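You operate a simulated robot arm through the tools that you are given. There is no shell and no other tool. Be economical: measure what you need, move in short steps, check, and stop when the job is done.

You are at the controls of a simulated two-armed robot. One attempt, no reset.

TASK
On the bamboo mat, fold the beige cloth in half, so that its two short edges meet.

It is judged by the outcome, as a careful person would: the job done as asked, and still so three seconds after it is handed in. It fails if anything else is knocked over, pushed out of place, dropped, spilled or broken. Flat cloth is picked up by pressing the open fingertips on it (5 to 10 N) and closing them slowly along it; thin cloth reads only 2 to 8 mm in the jaws.

THE ROBOT
Two 7-joint arms with two-finger grippers on one trunk, on a base that drives. Base frame: it is fixed to the floor where the robot stands at the start and does not move with it; the origin is under the middle of the robot, x ahead of it, y to its left, z up. Lengths are in m, angles in rad, forces in N, time in s.
The left shoulder is at the start at [0.024, 0.215, 1.149], the right one opposite. With the tool pointing down near the work surface each hand reaches from about 0.1 to 0.76 m from the robot's upright axis, wherever it stands, measured 20 degrees to its own side. Places, roughly: bamboo mat (25x40 cm) [0.48, -0.2, 0.84]; beige cloth [0.5, -0.2, 0.9]. Payload 2.2 kg a hand.
Tool frame (each hand has its own): the origin (TCP) lies between the finger pads and is the grasp point; the fingertips stand 0.019 m ahead of it; z points along the fingers, y is the line along which they close. Largest opening 0.116 m; the body of the gripper starts 0.07 m behind the TCP.
Orientation is that of the tool frame in the base frame, as a unit quaternion [x, y, z, w]. With the fingers straight down and closing along the base's y, the tool's x points along the base's -x, its y along +y and its z along -z.

THE INTERFACE
- The arms move only by the tool servo_tool. It takes "left_targets", "right_targets" or both (then of equal length, played together; a hand with none holds still); each is a list that holds one entry, the list of rows, each a list of 7 numbers: the opening, from 0 (shut) to 1 (fully open), then the shift along the base's x, y, z in units of 20 mm (1.0 is 20 mm), then the turn, a rotation vector about the base's x, y, z in units of 4 degrees (1.0 is 4 degrees). In form: [[[claw, x, y, z, wx, wy, wz], ...]]. A call has 1 to 20 rows; each row shifts and turns the commanded pose from where the row before left it. A call with a number of a shift or a turn outside -1 to 1 is refused whole. Rows are played at 5 a second. More than 0.05 m and 0.15 rad between two rows, or a gripper value outside its range, and nothing of the call is played. A pose out of reach is approached as far as the arm can. The call stops where the force on the tool passes 40 N (or 10 N more than at its start, if that is more) or the arm is blocked; 0.2 s more then pass. Each finger halts on what it meets, pressing with about 20 N; the grip force reading is that of the motor and also rises with nothing between the fingers. The clock runs only during rows and for 0.2 s after the last one: add rows that do not move to give the fingers time. It gives the time, the measured TCP pose, the force on the tool (base axes), the opening and the grip force at its end, in the units of the frame above (readings bear some noise), with the torque about the TCP (base axes, N m) and any sound that the robot's microphone picked up.
- Cameras (640 x 400 px; columns grow to the right, rows downward): "scene" is now at [0.1313, -0.0298, 1.3587]; the picture's right is [-0.28, -0.96, 0.00], its down [-0.18, 0.05, -0.98] and it looks along [0.94, -0.28, -0.18] (base axes); focal length 214 px, centre (320, 200). "left" rides on the left gripper at [0.069, 0.015, -0.097] in its tool frame; the picture's right is [-0.21, 0.98, 0.00], its down [-0.76, -0.17, -0.63] and it looks along [-0.62, -0.14, 0.78] (tool axes); focal length 251 px, centre (320, 200). "right" rides on the right gripper at [0.069, -0.015, -0.097] in its tool frame; the picture's right is [0.21, 0.98, 0.00], its down [-0.76, 0.17, -0.63] and it looks along [-0.62, 0.13, 0.77] (tool axes); focal length 251 px, centre (320, 200). There is no depth. A picture from a camera that has moved, and an enlarged one, comes with that camera's place and axes in the base frame and with its lens.
- snapshot(camera): a new picture of that camera. The clock stands still meanwhile.
- move_column(by): slides the trunk up (or, below 0, down) by that many m; the arms and the scene camera ride with it, the base frame stays. It gives what a move gives, with no picture.
- steer(legs): drives the robot by 1 to 6 legs, each [ahead, left, turn to the left] in m, m and rad, along the robot's own axes; the way and the turn of a leg run together, so that a leg with both is an arc; at most 1.5 m and 3.142 rad a leg. The arms and the cameras ride along, it lands a little off, and it stops where it bumps. It gives what a move gives.
- aim_head(pan, tilt): turns the head with the scene camera to pan (to the left, within 1.396 rad either way) and tilt (down, from -0.506 to 1.204), counted from straight ahead of the robot. It gives what a move gives.
- inspect(camera, box): a new picture of the part [left, top, right, bottom] of that camera's present view, enlarged. The clock stands still meanwhile.
- close_job(): hands the job in; it is judged then, once.

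Work in short steps. Places have to be worked out from the pictures, the camera data and where the tool is seen: move nearer, look again, correct. Check each grasp and each placing, and mend what went wrong. You have 120 turns and 92 pictures in all, those below and enlarged ones among them. Open the grippers and draw the arms clear of the work before you hand the job in, unless the task says otherwise; then end with one line.

The tools are called after "Emit:" by a JSON object that holds its "fn" and its "kwargs". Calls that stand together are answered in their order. servo_tool: Moves the arms, as the interface text tells. Its arguments: {"type":"object","properties":{"left_targets":{"type":"array","items":{"type":"array","items":{"type":"array","items":{"type":"number"}}}},"right_targets":{"type":"array","items":{"type":"array","items":{"type":"array","items":{"type":"number"}}}}},"required":[]} The other tools are called the same way: move_column (by) slides the trunk up or down; steer (legs) drives the base; aim_head (pan, tilt) turns the head that bears the scene camera; snapshot (camera) takes a picture; inspect (camera, box) takes an enlarged picture of a part of a camera's view; close_job () hands the job in.

At the start:

```text
t: 0.0
left_ee_pos: [0.4737, 0.0163, 1.0849]
left_tcp_rot: [0.0, 1.0, 0.0, 0.0]
left_contact_force: [-1.4, -0.3, -0.2]
left_ft_torque: [0.0, -0.02, -0.03]
left_opening: 0.1158
left_grasp_force: 0.0
right_ee_pos: [0.3407, -0.3313, 1.0952]
right_tcp_rot: [0.001, 1.0, 0.006, -0.002]
right_contact_force: [-0.8, 0.2, 0.0]
right_ft_torque: [0.0, -0.03, -0.02]
right_opening: 0.1158
right_grasp_force: 0.1
trunk travel left (down, up): [-0.293, 0.197]
robot x, y, heading: [-0.0008, 0.0015, -0.002]
head pan, tilt: [-0.41, 1.201]
```

scene: 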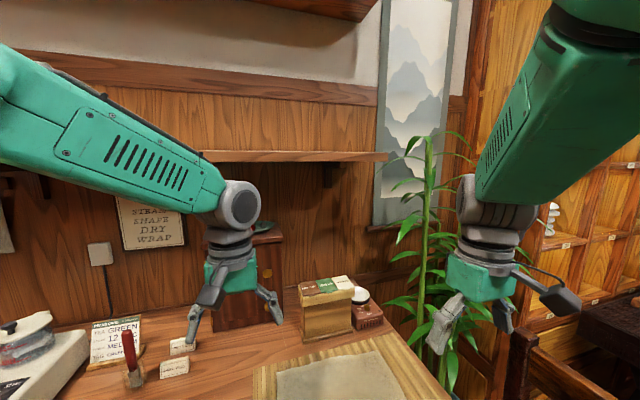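
right: 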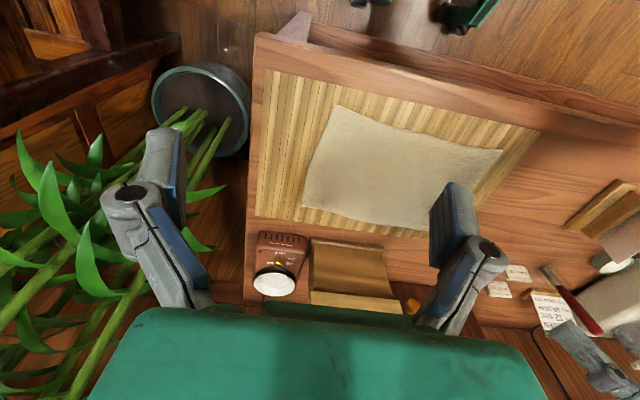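
left: 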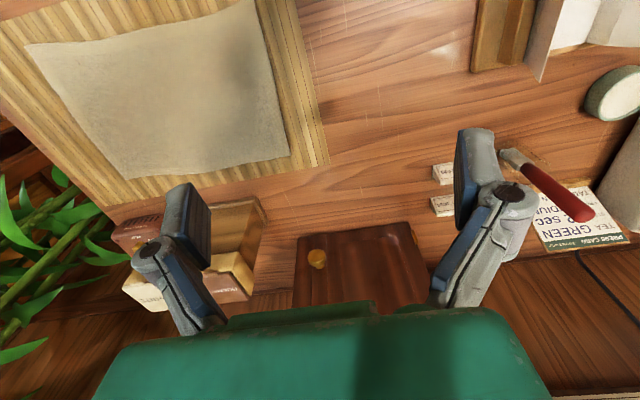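

The scene camera only catches the mat's edge, so I aim the head down toward the mat and take a picture.

Emit:
{"fn": "aim_head", "kwargs": {"pan": -0.41, "tilt": 0.9}}

Emit:
{"fn": "snapshot", "kwargs": {"camera": "scene"}}

Emit:
{"fn": "snapshot", "kwargs": {"camera": "right"}}

```text
t: 0.8
left_ee_pos: [0.4716, 0.0162, 1.0873]
left_tcp_rot: [0.001, 1.0, 0.001, 0.0]
left_contact_force: [-0.8, -0.3, -0.6]
left_ft_torque: [0.02, 0.03, -0.02]
left_opening: 0.116
left_grasp_force: 0.1
right_ee_pos: [0.3378, -0.3323, 1.0956]
right_tcp_rot: [0.002, 1.0, 0.01, -0.001]
right_contact_force: [-0.6, -0.9, -0.5]
right_ft_torque: [0.03, -0.04, 0.0]
right_opening: 0.116
right_grasp_force: 0.1
trunk travel left (down, up): [-0.293, 0.197]
robot x, y, heading: [0.0012, -0.003, -0.001]
head pan, tilt: [-0.41, 0.901]
```

```text
88 pictures are left
camera scene: at [0.1298, -0.0322, 1.3378], right [-0.31, -0.95, 0.0], down [-0.38, 0.12, -0.92], along [0.87, -0.29, -0.4], focal length 214 px, centre (320, 200)
```

scene: 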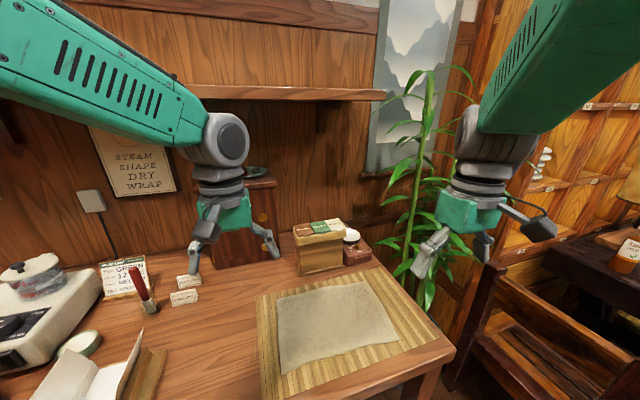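

```text
87 pictures are left
camera right: at [0.2674, -0.3483, 1.1925], right [-0.21, 0.98, 0.02], down [0.76, 0.15, 0.63], along [0.62, 0.15, -0.77], focal length 251 px, centre (320, 200)
```

right: 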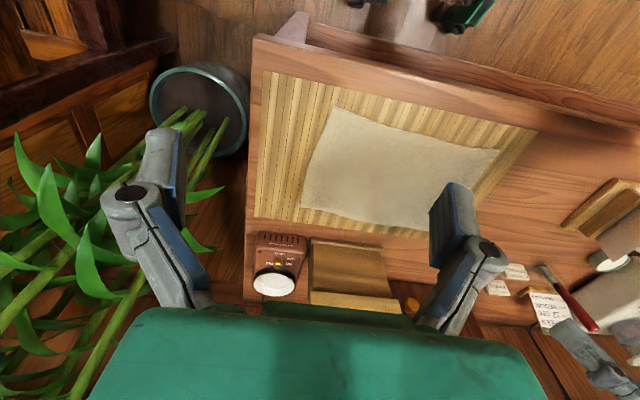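

The cloth is roughly 0.275 m along y and 0.195 m along x, with corners near (.38,-.305), (.397,-.03), (.568,-.318) and (.595,-.046), so the short edges lie along x. The left hand would not reach far enough right from here, so I plan to drive right about 0.17 m. First I look whether the way is clear.

Emit:
{"fn": "aim_head", "kwargs": {"pan": -1.2, "tilt": 0.7}}

Emit:
{"fn": "snapshot", "kwargs": {"camera": "scene"}}

```text
t: 1.9
left_ee_pos: [0.4707, 0.0164, 1.0866]
left_tcp_rot: [0.0, 1.0, 0.0, 0.001]
left_contact_force: [0.0, -0.6, -0.8]
left_ft_torque: [0.0, -0.01, -0.01]
left_opening: 0.1159
left_grasp_force: 0.1
right_ee_pos: [0.3378, -0.3309, 1.0957]
right_tcp_rot: [0.002, 1.0, 0.01, -0.001]
right_contact_force: [-0.3, 0.1, -0.4]
right_ft_torque: [0.0, 0.01, 0.01]
right_opening: 0.1156
right_grasp_force: 0.1
trunk travel left (down, up): [-0.293, 0.197]
robot x, y, heading: [-0.0005, 0.0017, 0.006]
head pan, tilt: [-1.201, 0.7]
```

```text
86 pictures are left
camera scene: at [0.1299, -0.0322, 1.3374], right [-0.31, -0.95, 0.0], down [-0.38, 0.13, -0.92], along [0.87, -0.29, -0.4], focal length 214 px, centre (320, 200)
```

scene: 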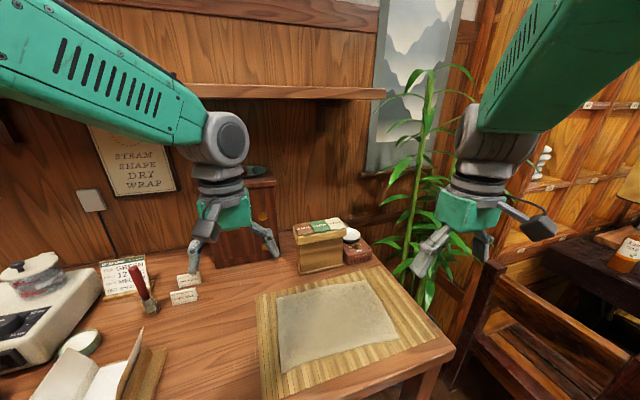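

The head readout says it moved but the camera view is unchanged; I snapshot again to see whether it lags.

Emit:
{"fn": "snapshot", "kwargs": {"camera": "scene"}}

```text
85 pictures are left
camera scene: at [0.1299, -0.0322, 1.3374], right [-0.31, -0.95, 0.0], down [-0.38, 0.13, -0.92], along [0.87, -0.29, -0.4], focal length 214 px, centre (320, 200)
```

scene: 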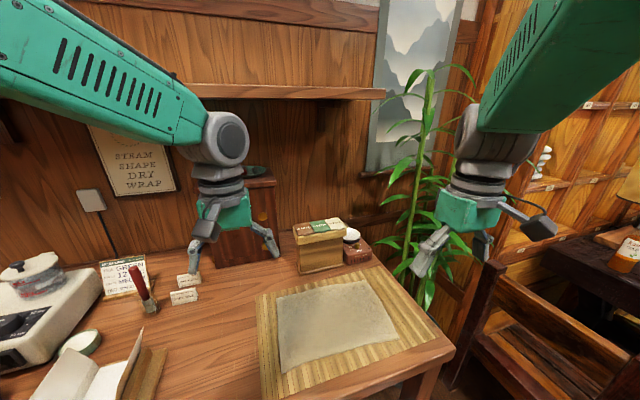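

The scene camera seems not to turn further (readout disagrees with the actual view), but this view covers the mat, so I use it. Next I turn both hands by -90° so the fingers close along x, shifting the right hand inward before driving.

Emit:
{"fn": "servo_tool", "kwargs": {"right_targets": [[[1, 0, 0.3, 0, 0, 0, -1], [1, 0, 0.3, 0, 0, 0, -1], [1, 0, 0.3, 0, 0, 0, -1], [1, 0, 0.3, 0, 0, 0, -1], [1, 0, 0.3, 0, 0, 0, -1], [1, 0, 0.3, 0, 0, 0, -1], [1, 0, 0.3, 0, 0, 0, -1], [1, 0, 0.3, 0, 0, 0, -1], [1, 0, 0.3, 0, 0, 0, -1], [1, 0, 0.3, 0, 0, 0, -1]]], "left_targets": [[[1, 0, 0, 0, 0, 0, -1], [1, 0, 0, 0, 0, 0, -1], [1, 0, 0, 0, 0, 0, -1], [1, 0, 0, 0, 0, 0, -1], [1, 0, 0, 0, 0, 0, -1], [1, 0, 0, 0, 0, 0, -1], [1, 0, 0, 0, 0, 0, -1], [1, 0, 0, 0, 0, 0, -1], [1, 0, 0, 0, 0, 0, -1], [1, 0, 0, 0, 0, 0, -1]]]}}

```text
t: 4.1
left_ee_pos: [0.4715, 0.0171, 1.0863]
left_tcp_rot: [0.343, 0.94, 0.0, 0.001]
left_contact_force: [-0.7, -0.7, 0.4]
left_ft_torque: [-0.03, -0.02, -0.04]
left_opening: 0.1161
left_grasp_force: 0.0
right_ee_pos: [0.3589, -0.2861, 1.0798]
right_tcp_rot: [0.345, 0.939, 0.012, -0.002]
right_contact_force: [1.0, 0.7, -0.7]
right_ft_torque: [0.01, 0.0, 0.03]
right_opening: 0.1162
right_grasp_force: 0.0
right hand out of reach, approached as far as the arm can: row 1, 2, 3, 5, 6, 7, 9
trunk travel left (down, up): [-0.293, 0.197]
robot x, y, heading: [-0.0027, -0.0021, 0.0]
head pan, tilt: [-1.201, 0.7]
```

The left turned fine; the right was reach-limited at this high, close pose. I continue the rotation while lowering the right hand and moving it inward.

Emit:
{"fn": "servo_tool", "kwargs": {"right_targets": [[[1, 0, 0.3, -0.4, 0, 0, -1], [1, 0, 0.3, -0.4, 0, 0, -1], [1, 0, 0.3, -0.4, 0, 0, -1], [1, 0, 0.3, -0.4, 0, 0, -1], [1, 0, 0.3, -0.4, 0, 0, -1], [1, 0, 0.3, -0.4, 0, 0, -1], [1, 0, 0.3, -0.4, 0, 0, -1], [1, 0, 0.3, -0.4, 0, 0, -1], [1, 0, 0.3, 0, 0, 0, -1], [1, 0, 0.3, 0, 0, 0, -1], [1, 0, 0.3, 0, 0, 0, -1], [1, 0, 0, 0, 0, 0, -1], [1, 0, 0, 0, 0, 0, -0.5]]], "left_targets": [[[1, 0.3, 0, 0, 0, 0, -1], [1, 0.3, 0, 0, 0, 0, -1], [1, 0.3, 0, 0, 0, 0, -1], [1, 0.3, 0, 0, 0, 0, -1], [1, 0.3, 0, 0, 0, 0, -1], [1, 0.3, 0, 0, 0, 0, -1], [1, 0.3, 0, 0, 0, 0, -1], [1, 0.3, 0, 0, 0, 0, -1], [1, 0.3, 0, 0, 0, 0, -1], [1, 0.3, 0, 0, 0, 0, -1], [1, 0.3, 0, 0, 0, 0, -1], [1, 0.3, 0, 0, 0, 0, -1], [1, 0.3, 0, 0, 0, 0, -0.5]]]}}

```text
t: 6.9
left_ee_pos: [0.5488, 0.0166, 1.0856]
left_tcp_rot: [0.708, 0.706, 0.0, 0.0]
left_contact_force: [0.0, 1.5, 0.6]
left_ft_torque: [0.0, 0.03, -0.02]
left_opening: 0.1161
left_grasp_force: 0.1
right_ee_pos: [0.3571, -0.2173, 1.0184]
right_tcp_rot: [0.709, 0.705, 0.008, -0.002]
right_contact_force: [0.4, 0.2, 0.4]
right_ft_torque: [-0.03, 0.02, -0.02]
right_opening: 0.116
right_grasp_force: 0.0
trunk travel left (down, up): [-0.293, 0.197]
robot x, y, heading: [0.0004, 0.0025, -0.001]
head pan, tilt: [-1.201, 0.7]
```

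Both are turned 90°. Now I drive 0.17 m to the right; the hands stay well above the table.

Emit:
{"fn": "steer", "kwargs": {"legs": [[0, -0.17, 0]]}}

Emit:
{"fn": "snapshot", "kwargs": {"camera": "scene"}}

Emit:
{"fn": "snapshot", "kwargs": {"camera": "left"}}

Emit:
{"fn": "snapshot", "kwargs": {"camera": "right"}}

```text
t: 8.4
left_ee_pos: [0.5481, -0.1357, 1.0855]
left_tcp_rot: [0.706, 0.708, -0.005, 0.005]
left_contact_force: [0.3, 1.3, 0.2]
left_ft_torque: [-0.12, 0.02, -0.02]
left_opening: 0.116
left_grasp_force: 0.0
right_ee_pos: [0.3589, -0.3727, 1.0221]
right_tcp_rot: [0.705, 0.709, 0.001, 0.01]
right_contact_force: [1.2, -2.7, -0.8]
right_ft_torque: [0.21, 0.05, 0.0]
right_opening: 0.1159
right_grasp_force: 0.0
trunk travel left (down, up): [-0.293, 0.197]
robot x, y, heading: [-0.0018, -0.1681, 0.003]
head pan, tilt: [-1.201, 0.7]
```

```text
84 pictures are left
camera scene: at [0.1269, -0.1604, 1.3141], right [-0.17, -0.98, 0.02], down [-0.62, 0.09, -0.78], along [0.77, -0.15, -0.62], focal length 214 px, centre (320, 200)
```

scene: 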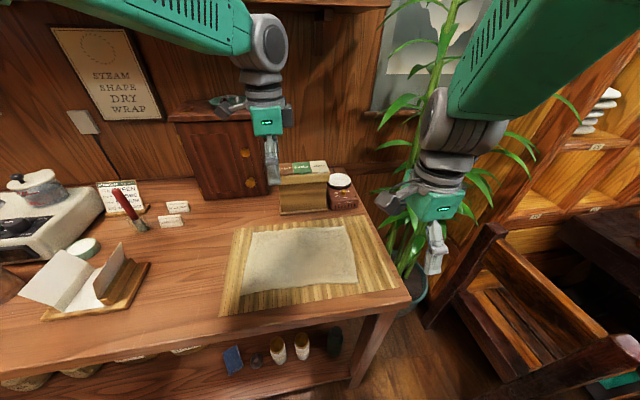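

```text
83 pictures are left
camera left: at [0.5616, -0.0651, 1.18], right [0.98, -0.21, 0.0], down [-0.16, -0.75, 0.64], along [-0.13, -0.63, -0.77], focal length 251 px, centre (320, 200)
```

left: 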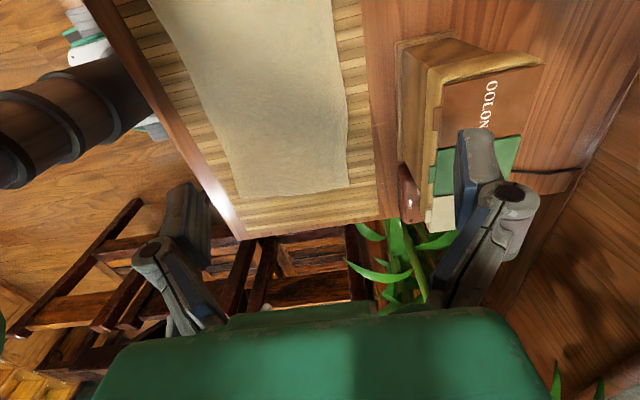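

```text
82 pictures are left
camera right: at [0.3402, -0.3019, 1.1177], right [0.98, 0.22, 0.01], down [0.16, -0.75, 0.65], along [0.15, -0.63, -0.76], focal length 251 px, centre (320, 200)
```

right: 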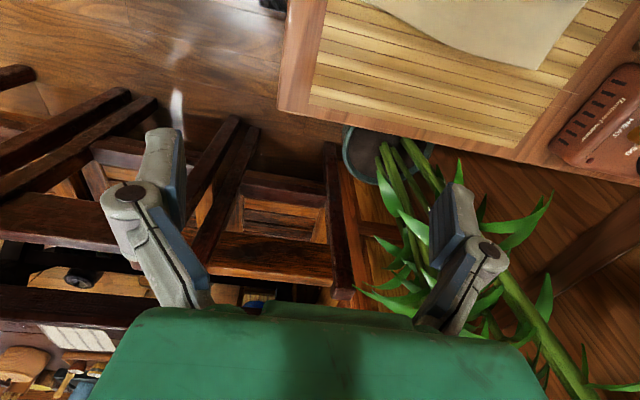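

The head simply lags, and cloth corner estimates agree across cameras: A(.38,-.307), B(.40,-.033), C(.563,-.324), D(.59,-.04). I bring the hands above the left short edge's corners, left hand far and right hand near, with the fingers partly closed.

Emit:
{"fn": "aim_head", "kwargs": {"pan": -0.1, "tilt": 0.85}}

Emit:
{"fn": "servo_tool", "kwargs": {"right_targets": [[[0.4, 0.19, 1, -0.16, 0, 0, 0], [0.4, 0.19, 1, -0.16, 0, 0, 0], [0.4, 0.19, 1, -0.16, 0, 0, 0], [0.4, 0.19, 1, -0.16, 0, 0, 0], [0.4, 0.19, 1, -0.16, 0, 0, 0], [0.4, 0.19, 1, -0.16, 0, 0, 0], [0.4, 0.19, 1, -0.16, 0, 0, 0], [0.4, 0.19, 1, -0.16, 0, 0, 0], [0.4, 0.19, 1, -0.16, 0, 0, 0], [0.4, 0.19, 1, -0.16, 0, 0, 0], [0.4, 0.19, 1, -0.16, 0, 0, 0], [0.4, 0.19, 1, -0.16, 0, 0, 0], [0.4, 0.19, 1, -0.16, 0, 0, 0], [0.4, 0.19, 1, -0.16, 0, 0, 0], [0.4, 0.19, 1, -0.16, 0, 0, 0], [0.4, 0.19, 1, -0.16, 0, 0, 0]]], "left_targets": [[[0.4, 0.06, 0.27, -0.36, 0, 0, 0], [0.4, 0.06, 0.27, -0.36, 0, 0, 0], [0.4, 0.06, 0.27, -0.36, 0, 0, 0], [0.4, 0.06, 0.27, -0.36, 0, 0, 0], [0.4, 0.06, 0.27, -0.36, 0, 0, 0], [0.4, 0.06, 0.27, -0.36, 0, 0, 0], [0.4, 0.06, 0.27, -0.36, 0, 0, 0], [0.4, 0.06, 0.27, -0.36, 0, 0, 0], [0.4, 0.06, 0.27, -0.36, 0, 0, 0], [0.4, 0.06, 0.27, -0.36, 0, 0, 0], [0.4, 0.06, 0.27, -0.36, 0, 0, 0], [0.4, 0.06, 0.27, -0.36, 0, 0, 0], [0.4, 0.06, 0.27, -0.36, 0, 0, 0], [0.4, 0.06, 0.27, -0.36, 0, 0, 0], [0.4, 0.06, 0.27, -0.36, 0, 0, 0], [0.4, 0.06, 0.27, -0.36, 0, 0, 0]]]}}

Emit:
{"fn": "snapshot", "kwargs": {"camera": "scene"}}

Emit:
{"fn": "snapshot", "kwargs": {"camera": "left"}}

Emit:
{"fn": "snapshot", "kwargs": {"camera": "right"}}

```text
t: 9.7
left_ee_pos: [0.5462, -0.1593, 1.0882]
left_tcp_rot: [0.706, 0.708, 0.004, -0.002]
left_contact_force: [0.3, 0.0, -0.1]
left_ft_torque: [0.03, -0.03, 0.02]
left_opening: 0.1159
left_grasp_force: 0.1
right_ee_pos: [0.3559, -0.3955, 1.0169]
right_tcp_rot: [0.709, 0.705, 0.015, -0.005]
right_contact_force: [0.2, 0.7, 0.1]
right_ft_torque: [0.03, 0.0, 0.01]
right_opening: 0.1159
right_grasp_force: 0.1
trunk travel left (down, up): [-0.293, 0.197]
robot x, y, heading: [-0.0008, -0.1668, 0.005]
head pan, tilt: [-0.099, 0.85]
```

```text
t: 13.3
left_ee_pos: [0.5611, -0.0587, 0.9727]
left_tcp_rot: [0.705, 0.709, 0.001, 0.004]
left_contact_force: [-0.1, 0.9, -0.2]
left_ft_torque: [-0.11, -0.01, -0.02]
left_opening: 0.0465
left_grasp_force: 0.0
right_ee_pos: [0.4429, -0.0763, 1.0063]
right_tcp_rot: [0.732, 0.68, 0.04, -0.018]
right_contact_force: [0.6, 0.9, -0.1]
right_ft_torque: [-0.04, -0.05, 0.05]
right_opening: 0.0464
right_grasp_force: 0.1
trunk travel left (down, up): [-0.293, 0.197]
robot x, y, heading: [0.0004, -0.1663, 0.0]
head pan, tilt: [-0.099, 0.85]
stopped in row 16 (right hand): the arm was blocked; the commanded pose is now the measured one
```

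```text
81 pictures are left
camera scene: at [0.1207, -0.1686, 1.2995], right [-0.1, -1.0, 0.01], down [-0.75, 0.07, -0.66], along [0.65, -0.07, -0.75], focal length 214 px, centre (320, 200)
```

scene: 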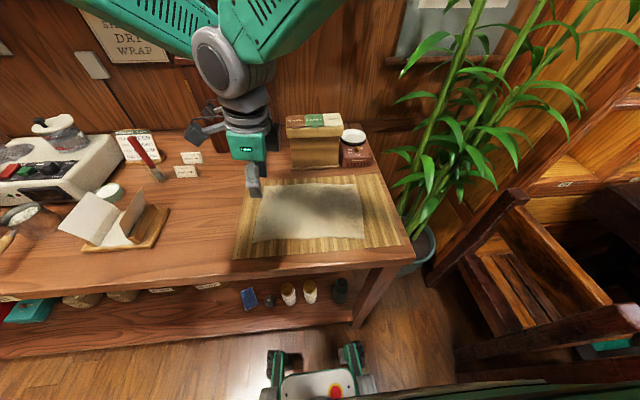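

```text
80 pictures are left
camera left: at [0.5738, 0.0111, 1.0683], right [0.98, -0.21, 0.01], down [-0.17, -0.75, 0.64], along [-0.13, -0.62, -0.77], focal length 251 px, centre (320, 200)
```

left: 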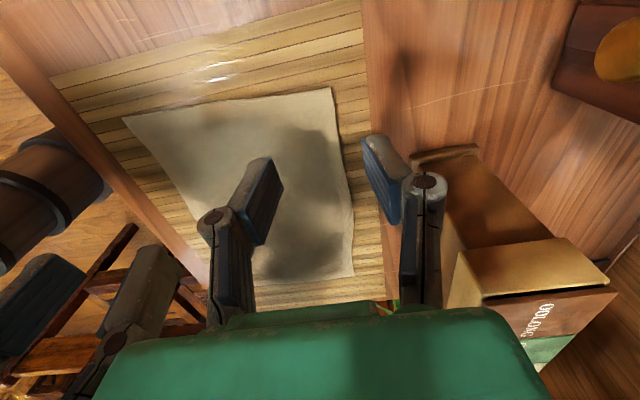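

```text
79 pictures are left
camera right: at [0.4282, -0.0143, 1.1072], right [0.99, 0.14, 0.04], down [0.09, -0.82, 0.57], along [0.12, -0.56, -0.82], focal length 251 px, centre (320, 200)
```

right: 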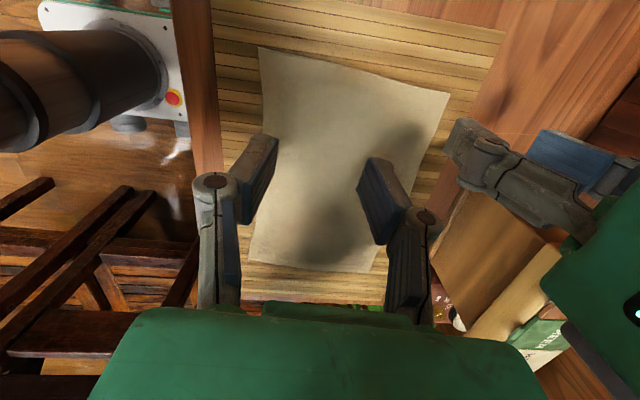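

The right arm was blocked because the two arms cross in this stance. Better plan: put the robot's centre line at the edge being lifted, grip both corners there, then let the base drive carry the edge across. I back the right hand off, straighten it, and drive left 0.10 m.

Emit:
{"fn": "servo_tool", "kwargs": {"right_targets": [[[0.4, 0, -1, 0, 0, 0, 0], [0.4, 0, -1, 0, 0, 0, 0], [0.4, 0, -1, 0, -0.6, 0.25, 0.5], [0.4, 0, -1, 0, -0.55, 0.25, 0.55]]]}}

Emit:
{"fn": "steer", "kwargs": {"legs": [[0, 0.1, 0]]}}

```text
t: 14.3
left_ee_pos: [0.5634, -0.0593, 0.9739]
left_tcp_rot: [0.705, 0.709, 0.0, 0.004]
left_contact_force: [0.0, -0.3, 0.4]
left_ft_torque: [-0.04, 0.03, 0.02]
left_opening: 0.0465
left_grasp_force: 0.1
right_ee_pos: [0.44, -0.1543, 1.004]
right_tcp_rot: [0.703, 0.711, -0.002, 0.001]
right_contact_force: [0.9, 0.1, -0.3]
right_ft_torque: [-0.03, 0.01, -0.04]
right_opening: 0.0466
right_grasp_force: 0.1
trunk travel left (down, up): [-0.293, 0.197]
robot x, y, heading: [-0.0008, -0.1672, 0.004]
head pan, tilt: [-0.099, 0.85]
```

```text
t: 15.5
left_ee_pos: [0.5611, -0.0213, 0.9776]
left_tcp_rot: [0.708, 0.706, 0.017, -0.012]
left_contact_force: [0.3, -2.8, -0.6]
left_ft_torque: [0.25, -0.05, 0.0]
left_opening: 0.0466
left_grasp_force: 0.1
right_ee_pos: [0.4418, -0.1165, 1.0056]
right_tcp_rot: [0.705, 0.708, 0.016, -0.016]
right_contact_force: [1.0, -2.3, 0.8]
right_ft_torque: [0.23, 0.1, 0.0]
right_opening: 0.0464
right_grasp_force: 0.1
trunk travel left (down, up): [-0.293, 0.197]
robot x, y, heading: [0.0045, -0.0833, 0.005]
head pan, tilt: [-0.099, 0.85]
```

The hands lag the base drive slightly, so I let them settle and read the pose.

Emit:
{"fn": "servo_tool", "kwargs": {"right_targets": [[[0.4, -0.25, 0, 0, 0, 0, 0], [0.4, -0.25, 0, 0, 0, 0, 0], [0.4, -0.25, 0, 0, 0, 0, 0], [0.4, -0.25, 0, 0, 0, 0, 0]]]}}

```text
t: 16.7
left_ee_pos: [0.5579, 0.025, 0.9767]
left_tcp_rot: [0.708, 0.707, 0.0, 0.009]
left_contact_force: [0.6, 1.9, -1.1]
left_ft_torque: [-0.18, 0.0, -0.01]
left_opening: 0.0463
left_grasp_force: 0.1
right_ee_pos: [0.4257, -0.074, 1.0163]
right_tcp_rot: [0.716, 0.698, 0.008, -0.01]
right_contact_force: [-0.2, 0.8, 0.1]
right_ft_torque: [-0.06, -0.02, 0.02]
right_opening: 0.0463
right_grasp_force: 0.0
trunk travel left (down, up): [-0.293, 0.197]
robot x, y, heading: [0.0053, -0.0856, 0.007]
head pan, tilt: [-0.099, 0.85]
stopped in row 4 (right hand): the arm was blocked; the commanded pose is now the measured one
```

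The right arm is blocked again; I look to see what it touches.

Emit:
{"fn": "snapshot", "kwargs": {"camera": "scene"}}

Emit:
{"fn": "snapshot", "kwargs": {"camera": "right"}}

```text
78 pictures are left
camera scene: at [0.1246, -0.0833, 1.3008], right [-0.06, -1.0, 0.01], down [-0.74, 0.04, -0.67], along [0.67, -0.05, -0.74], focal length 214 px, centre (320, 200)
```

scene: 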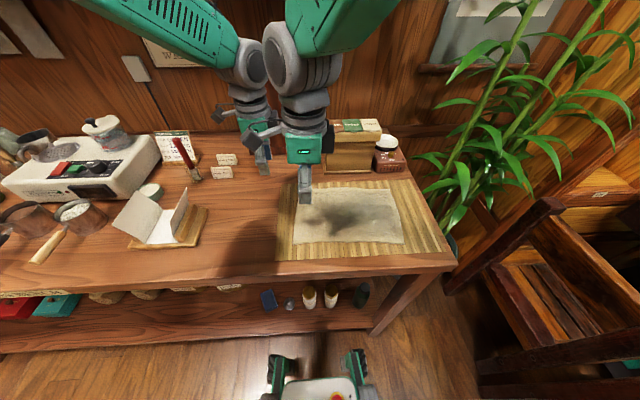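

```text
77 pictures are left
camera right: at [0.4103, -0.0062, 1.1146], right [0.98, 0.19, 0.0], down [0.15, -0.78, 0.61], along [0.12, -0.6, -0.79], focal length 251 px, centre (320, 200)
```

right: 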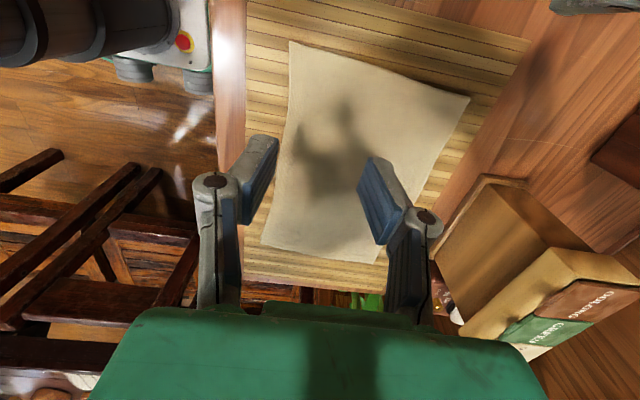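

The bulky wrists touch each other when the hands are close. Tilting the left hand about x (wrist leaning to +y, tips still level along the closing line) should give clearance; I back the right hand off and tilt the left 28°.

Emit:
{"fn": "servo_tool", "kwargs": {"right_targets": [[[0.4, -0.5, -1, 0, 0, 0, 0], [0.4, -0.5, -1, 0, 0, 0, 0], [0.4, 0, -1, 0, 0, 0, 0], [0.4, 0, 0, -0.5, -0.36, 0, 0.37], [0.4, 0, 0, -0.5, 0, 0, 0], [0.4, 0, 0, -0.5, 0, 0, 0], [0.4, 0, 0, -0.5, 0, 0, 0]]], "left_targets": [[[0.4, 0, 0, 0, -1, 0, 0], [0.4, 0, 0, 0, -1, 0, 0], [0.4, 0, 0, 0, -1, 0, 0], [0.4, 0, 0, 0, -1, 0, 0], [0.4, 0, 0, 0, -1, 0, 0], [0.4, 0.3, -0.5, 0, -1, 0, 0], [0.4, 0.3, -0.5, 0, -1, 0, 0]]]}}

```text
t: 18.3
left_ee_pos: [0.5668, -0.0193, 0.9792]
left_tcp_rot: [0.688, 0.686, -0.163, 0.175]
left_contact_force: [-0.2, 0.3, -0.4]
left_ft_torque: [0.0, 0.0, -0.03]
left_opening: 0.0464
left_grasp_force: 0.1
right_ee_pos: [0.4077, -0.1557, 0.9829]
right_tcp_rot: [0.711, 0.703, 0.017, -0.018]
right_contact_force: [0.0, 0.1, 0.8]
right_ft_torque: [0.03, 0.01, -0.03]
right_opening: 0.0466
right_grasp_force: 0.1
trunk travel left (down, up): [-0.293, 0.197]
robot x, y, heading: [0.0014, -0.0874, 0.005]
head pan, tilt: [-0.099, 0.85]
```

The tilt worked. I bring the left hand over the far corner and the right hand over the near one, tilting the right slightly the other way.

Emit:
{"fn": "servo_tool", "kwargs": {"right_targets": [[[0.4, 0, 0.6, -0.2, 0.5, 0, 0], [0.4, 0, 0.6, -0.2, 0.5, 0, 0], [0.4, 0, 0.6, -0.2, 0.5, 0, 0], [0.4, 0, 0.6, -0.2, 0.5, 0, 0], [0.4, 0.2, 0.6, -0.2, 0, 0, 0], [0.4, 0.2, 0.6, -0.2, 0, 0, 0], [0.4, 0, 0.6, -0.2, 0, 0, 0], [0.4, 0, 0.5, -0.2, 0, 0, 0]]], "left_targets": [[[0.4, 0, -0.2, -0.5, 0, 0, 0], [0.4, 0, -0.2, -0.5, 0, 0, 0], [0.4, 0, -0.2, -0.5, 0, 0, 0], [0.4, 0, -0.2, -0.5, 0, 0, 0], [0.4, 0, -0.2, -0.5, 0, 0, 0], [0.4, 0, -0.2, -0.5, 0, 0, 0], [0.4, 0, -0.2, -0.5, 0, 0, 0], [0.4, 0, -0.1, -0.5, 0, 0, 0]]]}}

Emit:
{"fn": "snapshot", "kwargs": {"camera": "left"}}

Emit:
{"fn": "snapshot", "kwargs": {"camera": "right"}}

Emit:
{"fn": "snapshot", "kwargs": {"camera": "scene"}}

```text
t: 20.3
left_ee_pos: [0.5661, -0.0219, 0.8979]
left_tcp_rot: [0.684, 0.685, -0.171, 0.183]
left_contact_force: [-0.6, 1.2, 0.2]
left_ft_torque: [-0.13, -0.01, -0.03]
left_opening: 0.0465
left_grasp_force: 0.0
right_ee_pos: [0.4265, -0.0341, 0.9811]
right_tcp_rot: [0.714, 0.693, 0.085, -0.056]
right_contact_force: [-0.9, 1.5, -0.2]
right_ft_torque: [-0.09, 0.02, -0.03]
right_opening: 0.0461
right_grasp_force: 0.0
trunk travel left (down, up): [-0.293, 0.197]
robot x, y, heading: [-0.0008, -0.0778, 0.004]
head pan, tilt: [-0.099, 0.85]
stopped in row 8 (right hand): the arm was blocked; the commanded pose is now the measured one
```

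```text
76 pictures are left
camera left: at [0.5774, 0.0859, 0.9471], right [0.98, -0.18, 0.12], down [-0.18, -0.36, 0.92], along [-0.12, -0.92, -0.38], focal length 251 px, centre (320, 200)
```

left: 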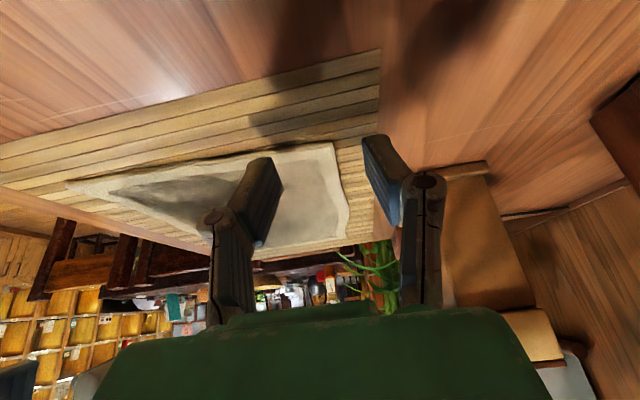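

```text
75 pictures are left
camera right: at [0.4065, 0.0165, 1.0881], right [0.98, 0.18, 0.08], down [0.12, -0.87, 0.48], along [0.16, -0.46, -0.88], focal length 251 px, centre (320, 200)
```

right: 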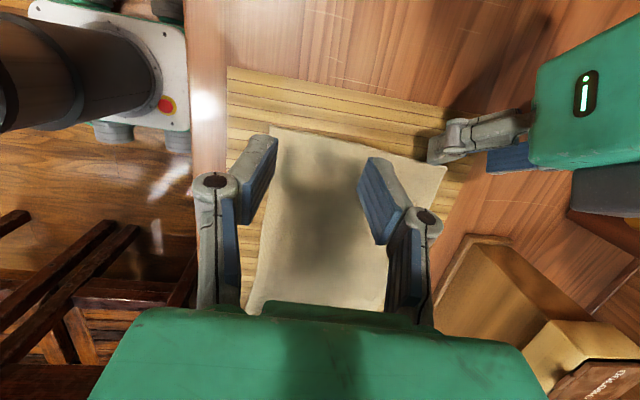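

```text
74 pictures are left
camera scene: at [0.1222, -0.0707, 1.2993], right [-0.09, -1.0, 0.02], down [-0.75, 0.06, -0.66], along [0.65, -0.07, -0.75], focal length 214 px, centre (320, 200)
```

scene: 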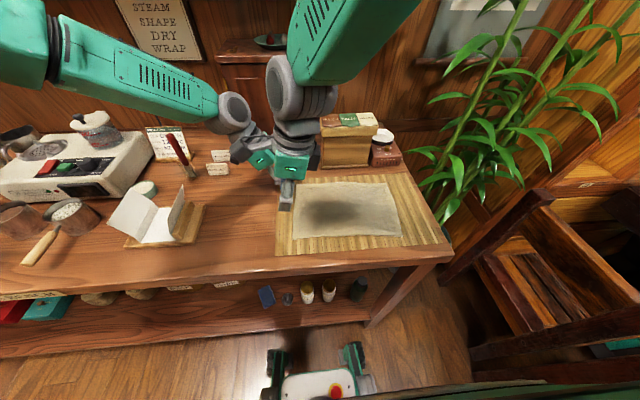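

The right arm's deviations look like a joint limit: the left arm is comfortable at -90°, so the right arm's mirror pose is +90°. I back the right hand off and turn it through 180° about z (first half).

Emit:
{"fn": "servo_tool", "kwargs": {"right_targets": [[[0.4, -0.3, -1, 0, 0, 0, 0], [0.4, -0.3, -1, 0, 0, 0, 0], [0.4, -0.3, -1, 0, 0, 0, 1], [0.4, -0.3, -1, 0, -0.5, 0, 1], [0.4, -0.3, -1, 0, -0.5, 0, 1], [0.4, 0, -1, 0, -0.5, 0, 1], [0.4, 0, -1, 0, -0.5, 0, 1], [0.4, 0, -1, 0, -0.4, 0, 1], [0.4, 0, 0, 0, 0, 0, 1], [0.4, 0, 0, 0, 0, 0, 1], [0.4, 0, 0, 0, 0, 0, 1], [0.4, 0, 0, 0, 0, 0, 1], [0.4, 0, 0, 0, 0, 0, 1], [0.4, 0, 0, 0, 0, 0, 1], [0.4, 0, 0, 0, 0, 0, 1], [0.4, 0, 0, 0, 0, 0, 1], [0.4, 0, 0, 0, 0, 0, 1], [0.4, 0, 0, 0, 0, 0, 1], [0.4, 0, 0, 0, 0, 0, 1], [0.4, 0, 0, 0, 0, 0, 1]]]}}

Emit:
{"fn": "servo_tool", "kwargs": {"right_targets": [[[0.4, 0, 0, 0, 0, 0, 1], [0.4, 0, 0, 0, 0, 0, 1], [0.4, 0, 0, 0, 0, 0, 1], [0.4, 0, 0, 0, 0, 0, 1], [0.4, 0, 0, 0, 0, 0, 1], [0.4, 0, 0, 0, 0, 0, 1], [0.4, 0, 0, 0, 0, 0, 1], [0.4, 0, 0, 0, 0, 0, 1], [0.4, 0, 0, 0, 0, 0, 1], [0.4, 0, 0, 0, 0, 0, 1], [0.4, 0, 0, 0, 0, 0, 1], [0.4, 0, 0, 0, 0, 0, 1], [0.4, 0, 0, 0, 0, 0, 1], [0.4, 0, 0, 0, 0, 0, 1], [0.4, 0, 0, 0, 0, 0, 1], [0.4, 0, 0, 0, 0, 0, 1], [0.4, 0, 0, 0, 0, 0, 1], [0.4, 0, 0, 0, 0, 0, 1], [0.4, 0, 0, 0, 0, 0, 1]]]}}

```text
t: 24.5
left_ee_pos: [0.5661, -0.0294, 0.8975]
left_tcp_rot: [0.685, 0.686, -0.168, 0.18]
left_contact_force: [-0.6, -0.2, 0.1]
left_ft_torque: [-0.01, 0.02, -0.01]
left_opening: 0.0464
left_grasp_force: 0.1
right_ee_pos: [0.3954, -0.201, 0.9801]
right_tcp_rot: [0.169, 0.985, 0.004, -0.025]
right_contact_force: [0.2, -0.4, 0.0]
right_ft_torque: [0.01, -0.01, -0.02]
right_opening: 0.0468
right_grasp_force: 0.0
trunk travel left (down, up): [-0.293, 0.197]
robot x, y, heading: [0.0058, -0.082, 0.005]
head pan, tilt: [-0.099, 0.85]
```

```text
t: 28.5
left_ee_pos: [0.5665, -0.0377, 0.8974]
left_tcp_rot: [0.686, 0.686, -0.166, 0.178]
left_contact_force: [0.0, -0.5, 0.0]
left_ft_torque: [-0.01, 0.01, 0.0]
left_opening: 0.0465
left_grasp_force: 0.1
right_ee_pos: [0.3968, -0.2093, 0.9797]
right_tcp_rot: [-0.473, 0.881, -0.009, -0.025]
right_contact_force: [0.4, 0.1, -0.8]
right_ft_torque: [0.0, 0.02, 0.01]
right_opening: 0.0462
right_grasp_force: 0.1
trunk travel left (down, up): [-0.293, 0.197]
robot x, y, heading: [-0.0006, -0.0873, 0.007]
head pan, tilt: [-0.099, 0.85]
```

The right hand turns freely this way. I finish the turn to +90°, add a slight lean and move it toward the near corner.

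Emit:
{"fn": "servo_tool", "kwargs": {"right_targets": [[[0.4, 0.1, 0.4, 0, 0, 0, 1], [0.4, 0.1, 0.4, 0, 0, 0, 1], [0.4, 0.1, 0.4, 0, 0, 0, 1], [0.4, 0.1, 0.4, 0, 0.4, -0.1, 1], [0.4, 0.1, 0.4, -0.4, 0.4, -0.1, 1], [0.4, 0.1, 0.4, -0.4, 0.4, -0.1, 1], [0.4, 0.1, 0.4, -0.4, 0.4, -0.1, 1], [0.4, 0.1, 0.4, -0.4, 0.4, -0.1, 1], [0.4, 0.1, 0.4, -0.4, 0.4, 0, 0.4], [0.4, 0, 0.4, -0.4, 0.3, 0, 0], [0.4, 0, 0.4, -0.4, 0, 0, 0], [0.4, 0, 0.4, -0.4, 0, 0, 0]]]}}

Emit:
{"fn": "snapshot", "kwargs": {"camera": "scene"}}

Emit:
{"fn": "snapshot", "kwargs": {"camera": "right"}}

```text
t: 31.1
left_ee_pos: [0.5656, -0.0375, 0.898]
left_tcp_rot: [0.685, 0.686, -0.165, 0.178]
left_contact_force: [0.4, -0.1, 0.3]
left_ft_torque: [0.01, 0.02, 0.01]
left_opening: 0.0465
left_grasp_force: 0.1
right_ee_pos: [0.4159, -0.1154, 0.9157]
right_tcp_rot: [-0.705, 0.706, 0.05, 0.049]
right_contact_force: [-0.3, -0.2, 0.1]
right_ft_torque: [0.0, -0.01, -0.01]
right_opening: 0.0464
right_grasp_force: 0.0
trunk travel left (down, up): [-0.293, 0.197]
robot x, y, heading: [0.0026, -0.0882, 0.003]
head pan, tilt: [-0.099, 0.85]
```

```text
73 pictures are left
camera scene: at [0.1232, -0.094, 1.2993], right [-0.1, -1.0, 0.0], down [-0.75, 0.07, -0.66], along [0.65, -0.06, -0.75], focal length 214 px, centre (320, 200)
```

scene: 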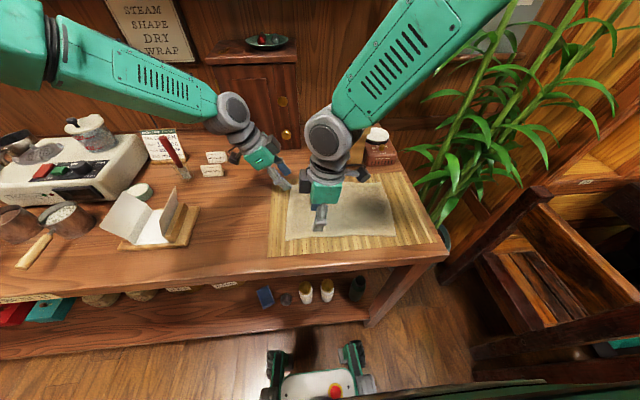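

```text
72 pictures are left
camera right: at [0.4283, -0.1963, 1.003], right [-0.98, -0.21, -0.03], down [-0.16, 0.66, 0.73], along [-0.14, 0.72, -0.68], focal length 251 px, centre (320, 200)
```

right: 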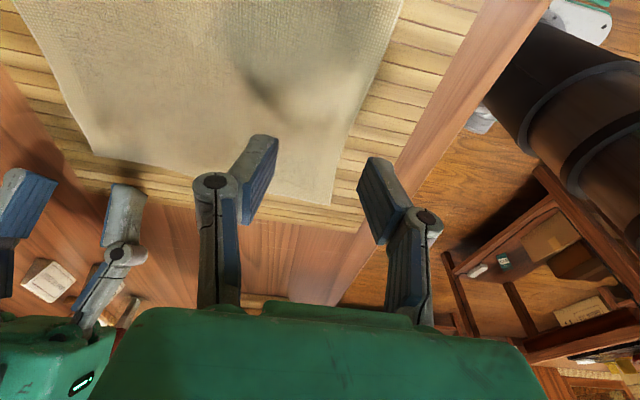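

Both arms are now in comfortable, non-crossing poses. I move the right hand over the near corner (about x .412, y -.042) and lower both to just above the cloth.

Emit:
{"fn": "servo_tool", "kwargs": {"right_targets": [[[0.4, -0.03, 0.61, -0.29, 0, 0, 0], [0.4, -0.03, 0.61, -0.29, 0, 0, 0], [0.4, -0.03, 0.61, -0.29, 0, 0, 0], [0.4, -0.03, 0.61, -0.29, 0, 0, 0], [0.4, -0.03, 0.61, -0.29, 0, 0, 0], [0.4, -0.03, 0.61, -0.29, 0, 0, 0], [0.35, 0, 0, 0, 0, 0, 0]]], "left_targets": [[[0.4, 0, -0.08, -0.15, 0, 0, 0], [0.4, 0, -0.08, -0.15, 0, 0, 0], [0.4, 0, -0.08, -0.15, 0, 0, 0], [0.4, 0, -0.08, -0.15, 0, 0, 0], [0.4, 0, -0.08, -0.15, 0, 0, 0], [0.4, 0, -0.08, -0.15, 0, 0, 0], [0.35, 0, 0, 0, 0, 0, 0]]]}}

Emit:
{"fn": "snapshot", "kwargs": {"camera": "scene"}}

Emit:
{"fn": "snapshot", "kwargs": {"camera": "right"}}

Emit:
{"fn": "snapshot", "kwargs": {"camera": "left"}}

```text
t: 32.7
left_ee_pos: [0.5659, -0.0473, 0.8788]
left_tcp_rot: [0.686, 0.685, -0.166, 0.178]
left_contact_force: [-0.1, -0.4, 0.1]
left_ft_torque: [0.02, 0.02, 0.01]
left_opening: 0.0404
left_grasp_force: 0.0
right_ee_pos: [0.4103, -0.0389, 0.8812]
right_tcp_rot: [-0.705, 0.706, 0.049, 0.05]
right_contact_force: [-1.4, 0.8, -0.5]
right_ft_torque: [-0.02, 0.02, -0.01]
right_opening: 0.0404
right_grasp_force: 0.0
trunk travel left (down, up): [-0.293, 0.197]
robot x, y, heading: [0.0032, -0.0879, 0.006]
head pan, tilt: [-0.099, 0.85]
```

```text
71 pictures are left
camera scene: at [0.1229, -0.0936, 1.2993], right [-0.1, -1.0, 0.0], down [-0.75, 0.07, -0.66], along [0.65, -0.06, -0.75], focal length 214 px, centre (320, 200)
```

scene: 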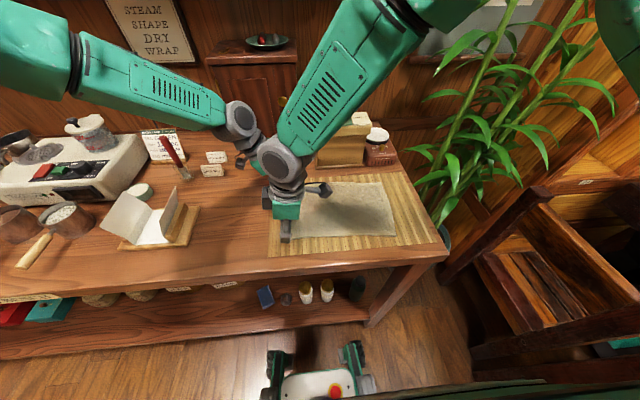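

```text
70 pictures are left
camera right: at [0.4248, -0.1209, 0.9673], right [-0.98, -0.21, -0.03], down [-0.16, 0.66, 0.73], along [-0.13, 0.72, -0.68], focal length 251 px, centre (320, 200)
```

right: 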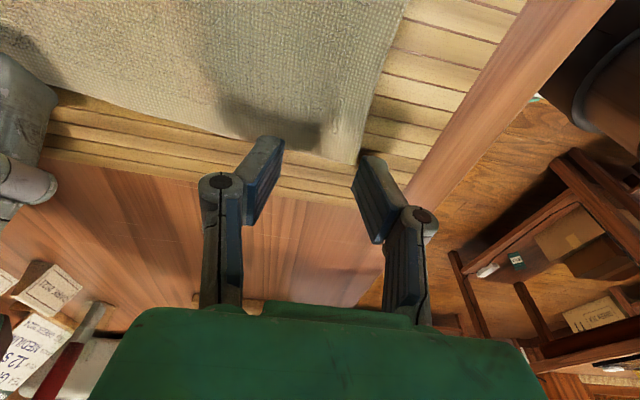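

```text
69 pictures are left
camera left: at [0.5783, 0.0601, 0.931], right [0.98, -0.18, 0.12], down [-0.18, -0.37, 0.91], along [-0.12, -0.91, -0.39], focal length 251 px, centre (320, 200)
```

left: 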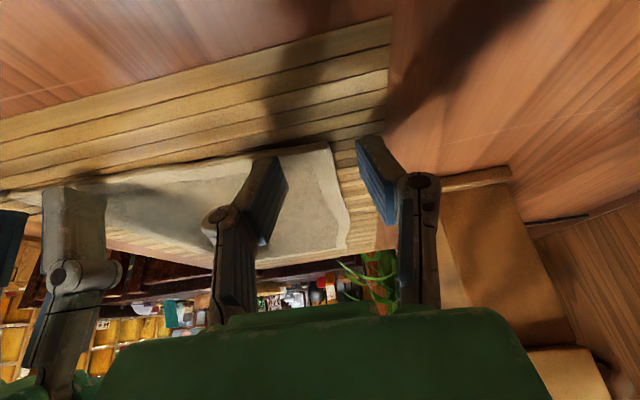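

Close-up geometry suggests the corners are at B≈(.388,-.034) and D≈(.573,-.05), slightly inside the fingers. I shift both hands inward, narrow the openings, and start descending to contact.

Emit:
{"fn": "servo_tool", "kwargs": {"right_targets": [[[0.28, 0.25, -0.2, 0, 0, 0, 0], [0.28, 0.25, -0.2, 0, 0, 0, 0], [0.28, 0, 0, -0.2, 0, 0, 0], [0.28, 0, 0, -0.2, 0, 0, 0]]], "left_targets": [[[0.28, -0.4, -0.22, 0, 0, 0, 0], [0.28, -0.4, -0.22, 0, 0, 0, 0], [0.28, 0, 0, -0.1, 0, 0, 0], [0.28, 0, 0, -0.1, 0, 0, 0]]]}}

Emit:
{"fn": "inspect", "kwargs": {"camera": "left", "box": [160, 80, 480, 280]}}

Emit:
{"fn": "inspect", "kwargs": {"camera": "right", "box": [160, 80, 480, 280]}}

```text
t: 33.7
left_ee_pos: [0.5493, -0.0555, 0.8773]
left_tcp_rot: [0.686, 0.686, -0.165, 0.179]
left_contact_force: [0.8, 0.1, 1.1]
left_ft_torque: [0.02, 0.01, -0.01]
left_opening: 0.0324
left_grasp_force: 0.0
right_ee_pos: [0.4187, -0.0491, 0.8732]
right_tcp_rot: [-0.704, 0.706, 0.05, 0.05]
right_contact_force: [-0.3, -2.0, 9.4]
right_ft_torque: [-0.07, 0.06, 0.01]
right_opening: 0.0333
right_grasp_force: 0.1
trunk travel left (down, up): [-0.293, 0.197]
robot x, y, heading: [0.0005, -0.0869, 0.009]
head pan, tilt: [-0.099, 0.85]
```

```text
2.00 times, centred on (320, 180) of left
camera zoom: at [0.5612, 0.0508, 0.9284], right [0.98, -0.18, 0.12], down [-0.18, -0.37, 0.91], along [-0.12, -0.91, -0.39], focal length 503 px, centre (320, 240)
```

zoom: 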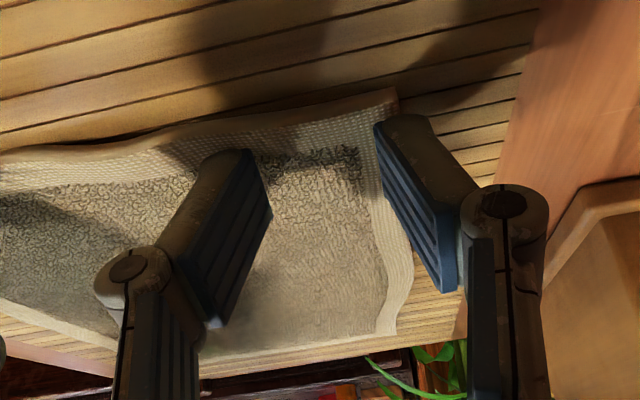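

```text
2.00 times, centred on (320, 180) of right
camera zoom: at [0.4335, -0.1292, 0.9603], right [-0.98, -0.21, -0.03], down [-0.17, 0.66, 0.73], along [-0.13, 0.72, -0.68], focal length 503 px, centre (320, 240)
```

zoom: 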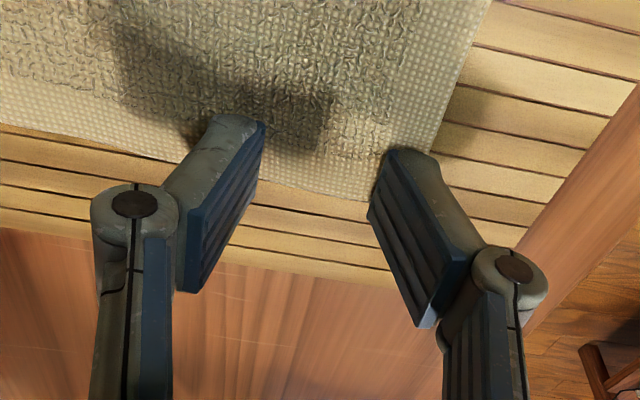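

The right tips already press on the cloth at 9 N, so the cloth top is near z .854. The left tips are just above it and a few mm outside at the corner, so I shift the left 6 mm inward and lower it onto the cloth.

Emit:
{"fn": "servo_tool", "kwargs": {"left_targets": [[[0.28, -0.3, 0, 0, 0, 0, 0], [0.28, 0, 0, -0.1, 0, 0, 0], [0.28, 0, 0, -0.1, 0, 0, 0], [0.28, 0, 0, 0, 0, 0, 0]]]}}

```text
t: 34.7
left_ee_pos: [0.544, -0.0553, 0.8725]
left_tcp_rot: [0.686, 0.686, -0.166, 0.178]
left_contact_force: [-0.5, -0.3, 9.4]
left_ft_torque: [0.0, -0.04, -0.03]
left_opening: 0.0318
left_grasp_force: 4.2
right_ee_pos: [0.4188, -0.0469, 0.8716]
right_tcp_rot: [-0.705, 0.706, 0.049, 0.049]
right_contact_force: [0.8, 0.1, 6.4]
right_ft_torque: [-0.03, -0.06, 0.02]
right_opening: 0.0334
right_grasp_force: 0.1
trunk travel left (down, up): [-0.293, 0.197]
robot x, y, heading: [0.0028, -0.0889, 0.003]
head pan, tilt: [-0.099, 0.85]
```

Both hands press with 6–9 N. I close both grippers slowly along the cloth.

Emit:
{"fn": "servo_tool", "kwargs": {"right_targets": [[[0.25, 0, 0, 0, 0, 0, 0], [0.22, 0, 0, 0, 0, 0, 0], [0.19, 0, 0, 0, 0, 0, 0], [0.16, 0, 0, 0, 0, 0, 0], [0.13, 0, 0, 0, 0, 0, 0], [0.1, 0, 0, 0, 0, 0, 0], [0.07, 0, 0, 0, 0, 0, 0], [0.04, 0, 0, 0, 0, 0, 0], [0.0, 0, 0, 0, 0, 0, 0], [0.0, 0, 0, 0, 0, 0, 0]]], "left_targets": [[[0.25, 0, 0, 0, 0, 0, 0], [0.22, 0, 0, 0, 0, 0, 0], [0.19, 0, 0, 0, 0, 0, 0], [0.16, 0, 0, 0, 0, 0, 0], [0.13, 0, 0, 0, 0, 0, 0], [0.1, 0, 0, 0, 0, 0, 0], [0.07, 0, 0, 0, 0, 0, 0], [0.04, 0, 0, 0, 0, 0, 0], [0.0, 0, 0, 0, 0, 0, 0], [0.0, 0, 0, 0, 0, 0, 0]]]}}

Emit:
{"fn": "inspect", "kwargs": {"camera": "left", "box": [160, 80, 480, 280]}}

Emit:
{"fn": "inspect", "kwargs": {"camera": "right", "box": [160, 80, 480, 280]}}

```text
t: 36.9
left_ee_pos: [0.543, -0.0554, 0.8728]
left_tcp_rot: [0.686, 0.686, -0.165, 0.18]
left_contact_force: [-1.7, 1.4, 28.7]
left_ft_torque: [0.02, 0.26, -0.03]
left_opening: 0.0069
left_grasp_force: 19.7
right_ee_pos: [0.4189, -0.0467, 0.8745]
right_tcp_rot: [-0.705, 0.706, 0.049, 0.05]
right_contact_force: [-0.2, -0.1, 1.6]
right_ft_torque: [-0.03, 0.02, -0.01]
right_opening: 0.0001
right_grasp_force: 20.1
trunk travel left (down, up): [-0.293, 0.197]
robot x, y, heading: [0.0004, -0.085, 0.002]
head pan, tilt: [-0.099, 0.85]
```

```text
2.00 times, centred on (320, 180) of left
camera zoom: at [0.5551, 0.0507, 0.9244], right [0.98, -0.18, 0.12], down [-0.18, -0.37, 0.91], along [-0.12, -0.91, -0.39], focal length 503 px, centre (320, 240)
```

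zoom: 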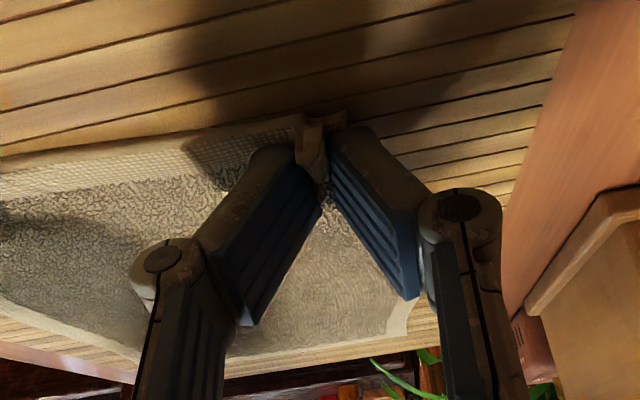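

```text
2.00 times, centred on (320, 180) of right
camera zoom: at [0.4324, -0.1286, 0.96], right [-0.98, -0.21, -0.03], down [-0.17, 0.66, 0.73], along [-0.13, 0.72, -0.68], focal length 503 px, centre (320, 240)
```

zoom: 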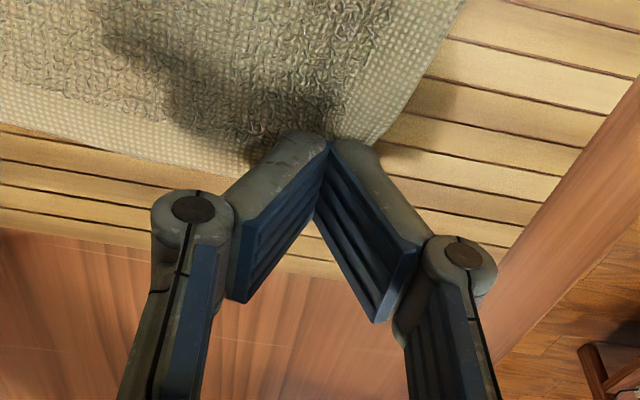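

The left hand has gripped cloth (6.9 mm) but the right slipped off (0 mm). I lift and reopen the right, move it a little inward, and press again.

Emit:
{"fn": "servo_tool", "kwargs": {"right_targets": [[[0.0, 0, 0, 0.4, 0, 0, 0], [0.3, 0, -0.3, 0.2, 0, 0, 0], [0.3, 0, -0.1, 0, 0, 0, 0], [0.3, 0, 0, -0.3, 0, 0, 0], [0.3, 0, 0, -0.3, 0, 0, 0], [0.3, 0, 0, -0.1, 0, 0, 0], [0.3, 0, 0, 0, 0, 0, 0]]]}}

Emit:
{"fn": "inspect", "kwargs": {"camera": "right", "box": [160, 80, 480, 280]}}

```text
t: 38.5
left_ee_pos: [0.5434, -0.056, 0.8722]
left_tcp_rot: [0.685, 0.686, -0.165, 0.18]
left_contact_force: [0.3, 0.0, 28.2]
left_ft_torque: [0.01, 0.18, -0.01]
left_opening: 0.0069
left_grasp_force: 20.5
right_ee_pos: [0.4188, -0.0558, 0.8713]
right_tcp_rot: [-0.705, 0.706, 0.048, 0.05]
right_contact_force: [-1.0, 0.2, 7.5]
right_ft_torque: [-0.05, -0.02, -0.04]
right_opening: 0.0363
right_grasp_force: 0.0
trunk travel left (down, up): [-0.293, 0.197]
robot x, y, heading: [0.003, -0.0824, 0.004]
head pan, tilt: [-0.099, 0.85]
```

```text
2.00 times, centred on (320, 180) of right
camera zoom: at [0.4326, -0.1376, 0.9586], right [-0.98, -0.21, -0.03], down [-0.17, 0.66, 0.73], along [-0.13, 0.72, -0.68], focal length 503 px, centre (320, 240)
```

zoom: 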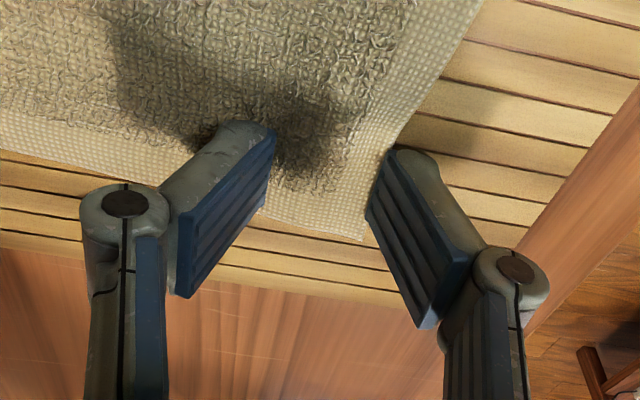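

The near-side finger is just off the cloth's side edge. I lift slightly, shift the right hand +x by 14 mm and press again.

Emit:
{"fn": "servo_tool", "kwargs": {"right_targets": [[[0.3, 0, 0, 0.4, 0, 0, 0], [0.3, 0.7, 0.1, 0, 0, 0, 0], [0.3, 0, 0, -0.2, 0, 0, 0], [0.3, 0, 0, -0.2, 0, 0, 0], [0.3, 0, 0, 0, 0, 0, 0]]]}}

Emit:
{"fn": "inspect", "kwargs": {"camera": "right", "box": [160, 80, 480, 280]}}

```text
t: 39.7
left_ee_pos: [0.5429, -0.056, 0.8733]
left_tcp_rot: [0.685, 0.686, -0.165, 0.18]
left_contact_force: [2.4, 0.4, 27.6]
left_ft_torque: [0.03, 0.15, -0.02]
left_opening: 0.007
left_grasp_force: 19.4
right_ee_pos: [0.4351, -0.055, 0.871]
right_tcp_rot: [-0.705, 0.706, 0.049, 0.05]
right_contact_force: [-0.3, 0.7, 9.5]
right_ft_torque: [-0.03, -0.03, -0.01]
right_opening: 0.037
right_grasp_force: 0.0
trunk travel left (down, up): [-0.293, 0.197]
robot x, y, heading: [0.0001, -0.0861, 0.0]
head pan, tilt: [-0.099, 0.85]
```

```text
2.00 times, centred on (320, 180) of right
camera zoom: at [0.448, -0.1357, 0.9591], right [-0.98, -0.21, -0.03], down [-0.17, 0.66, 0.73], along [-0.13, 0.72, -0.68], focal length 503 px, centre (320, 240)
```

zoom: 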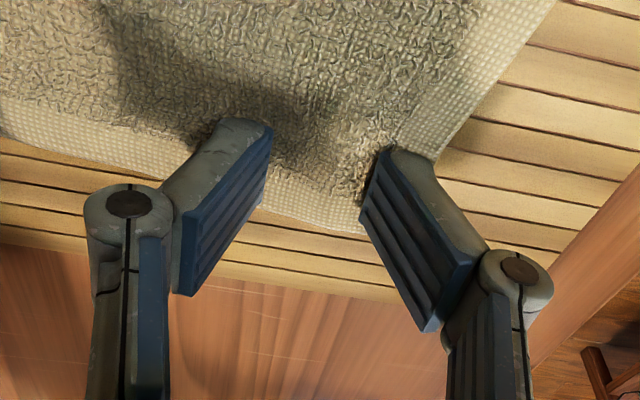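

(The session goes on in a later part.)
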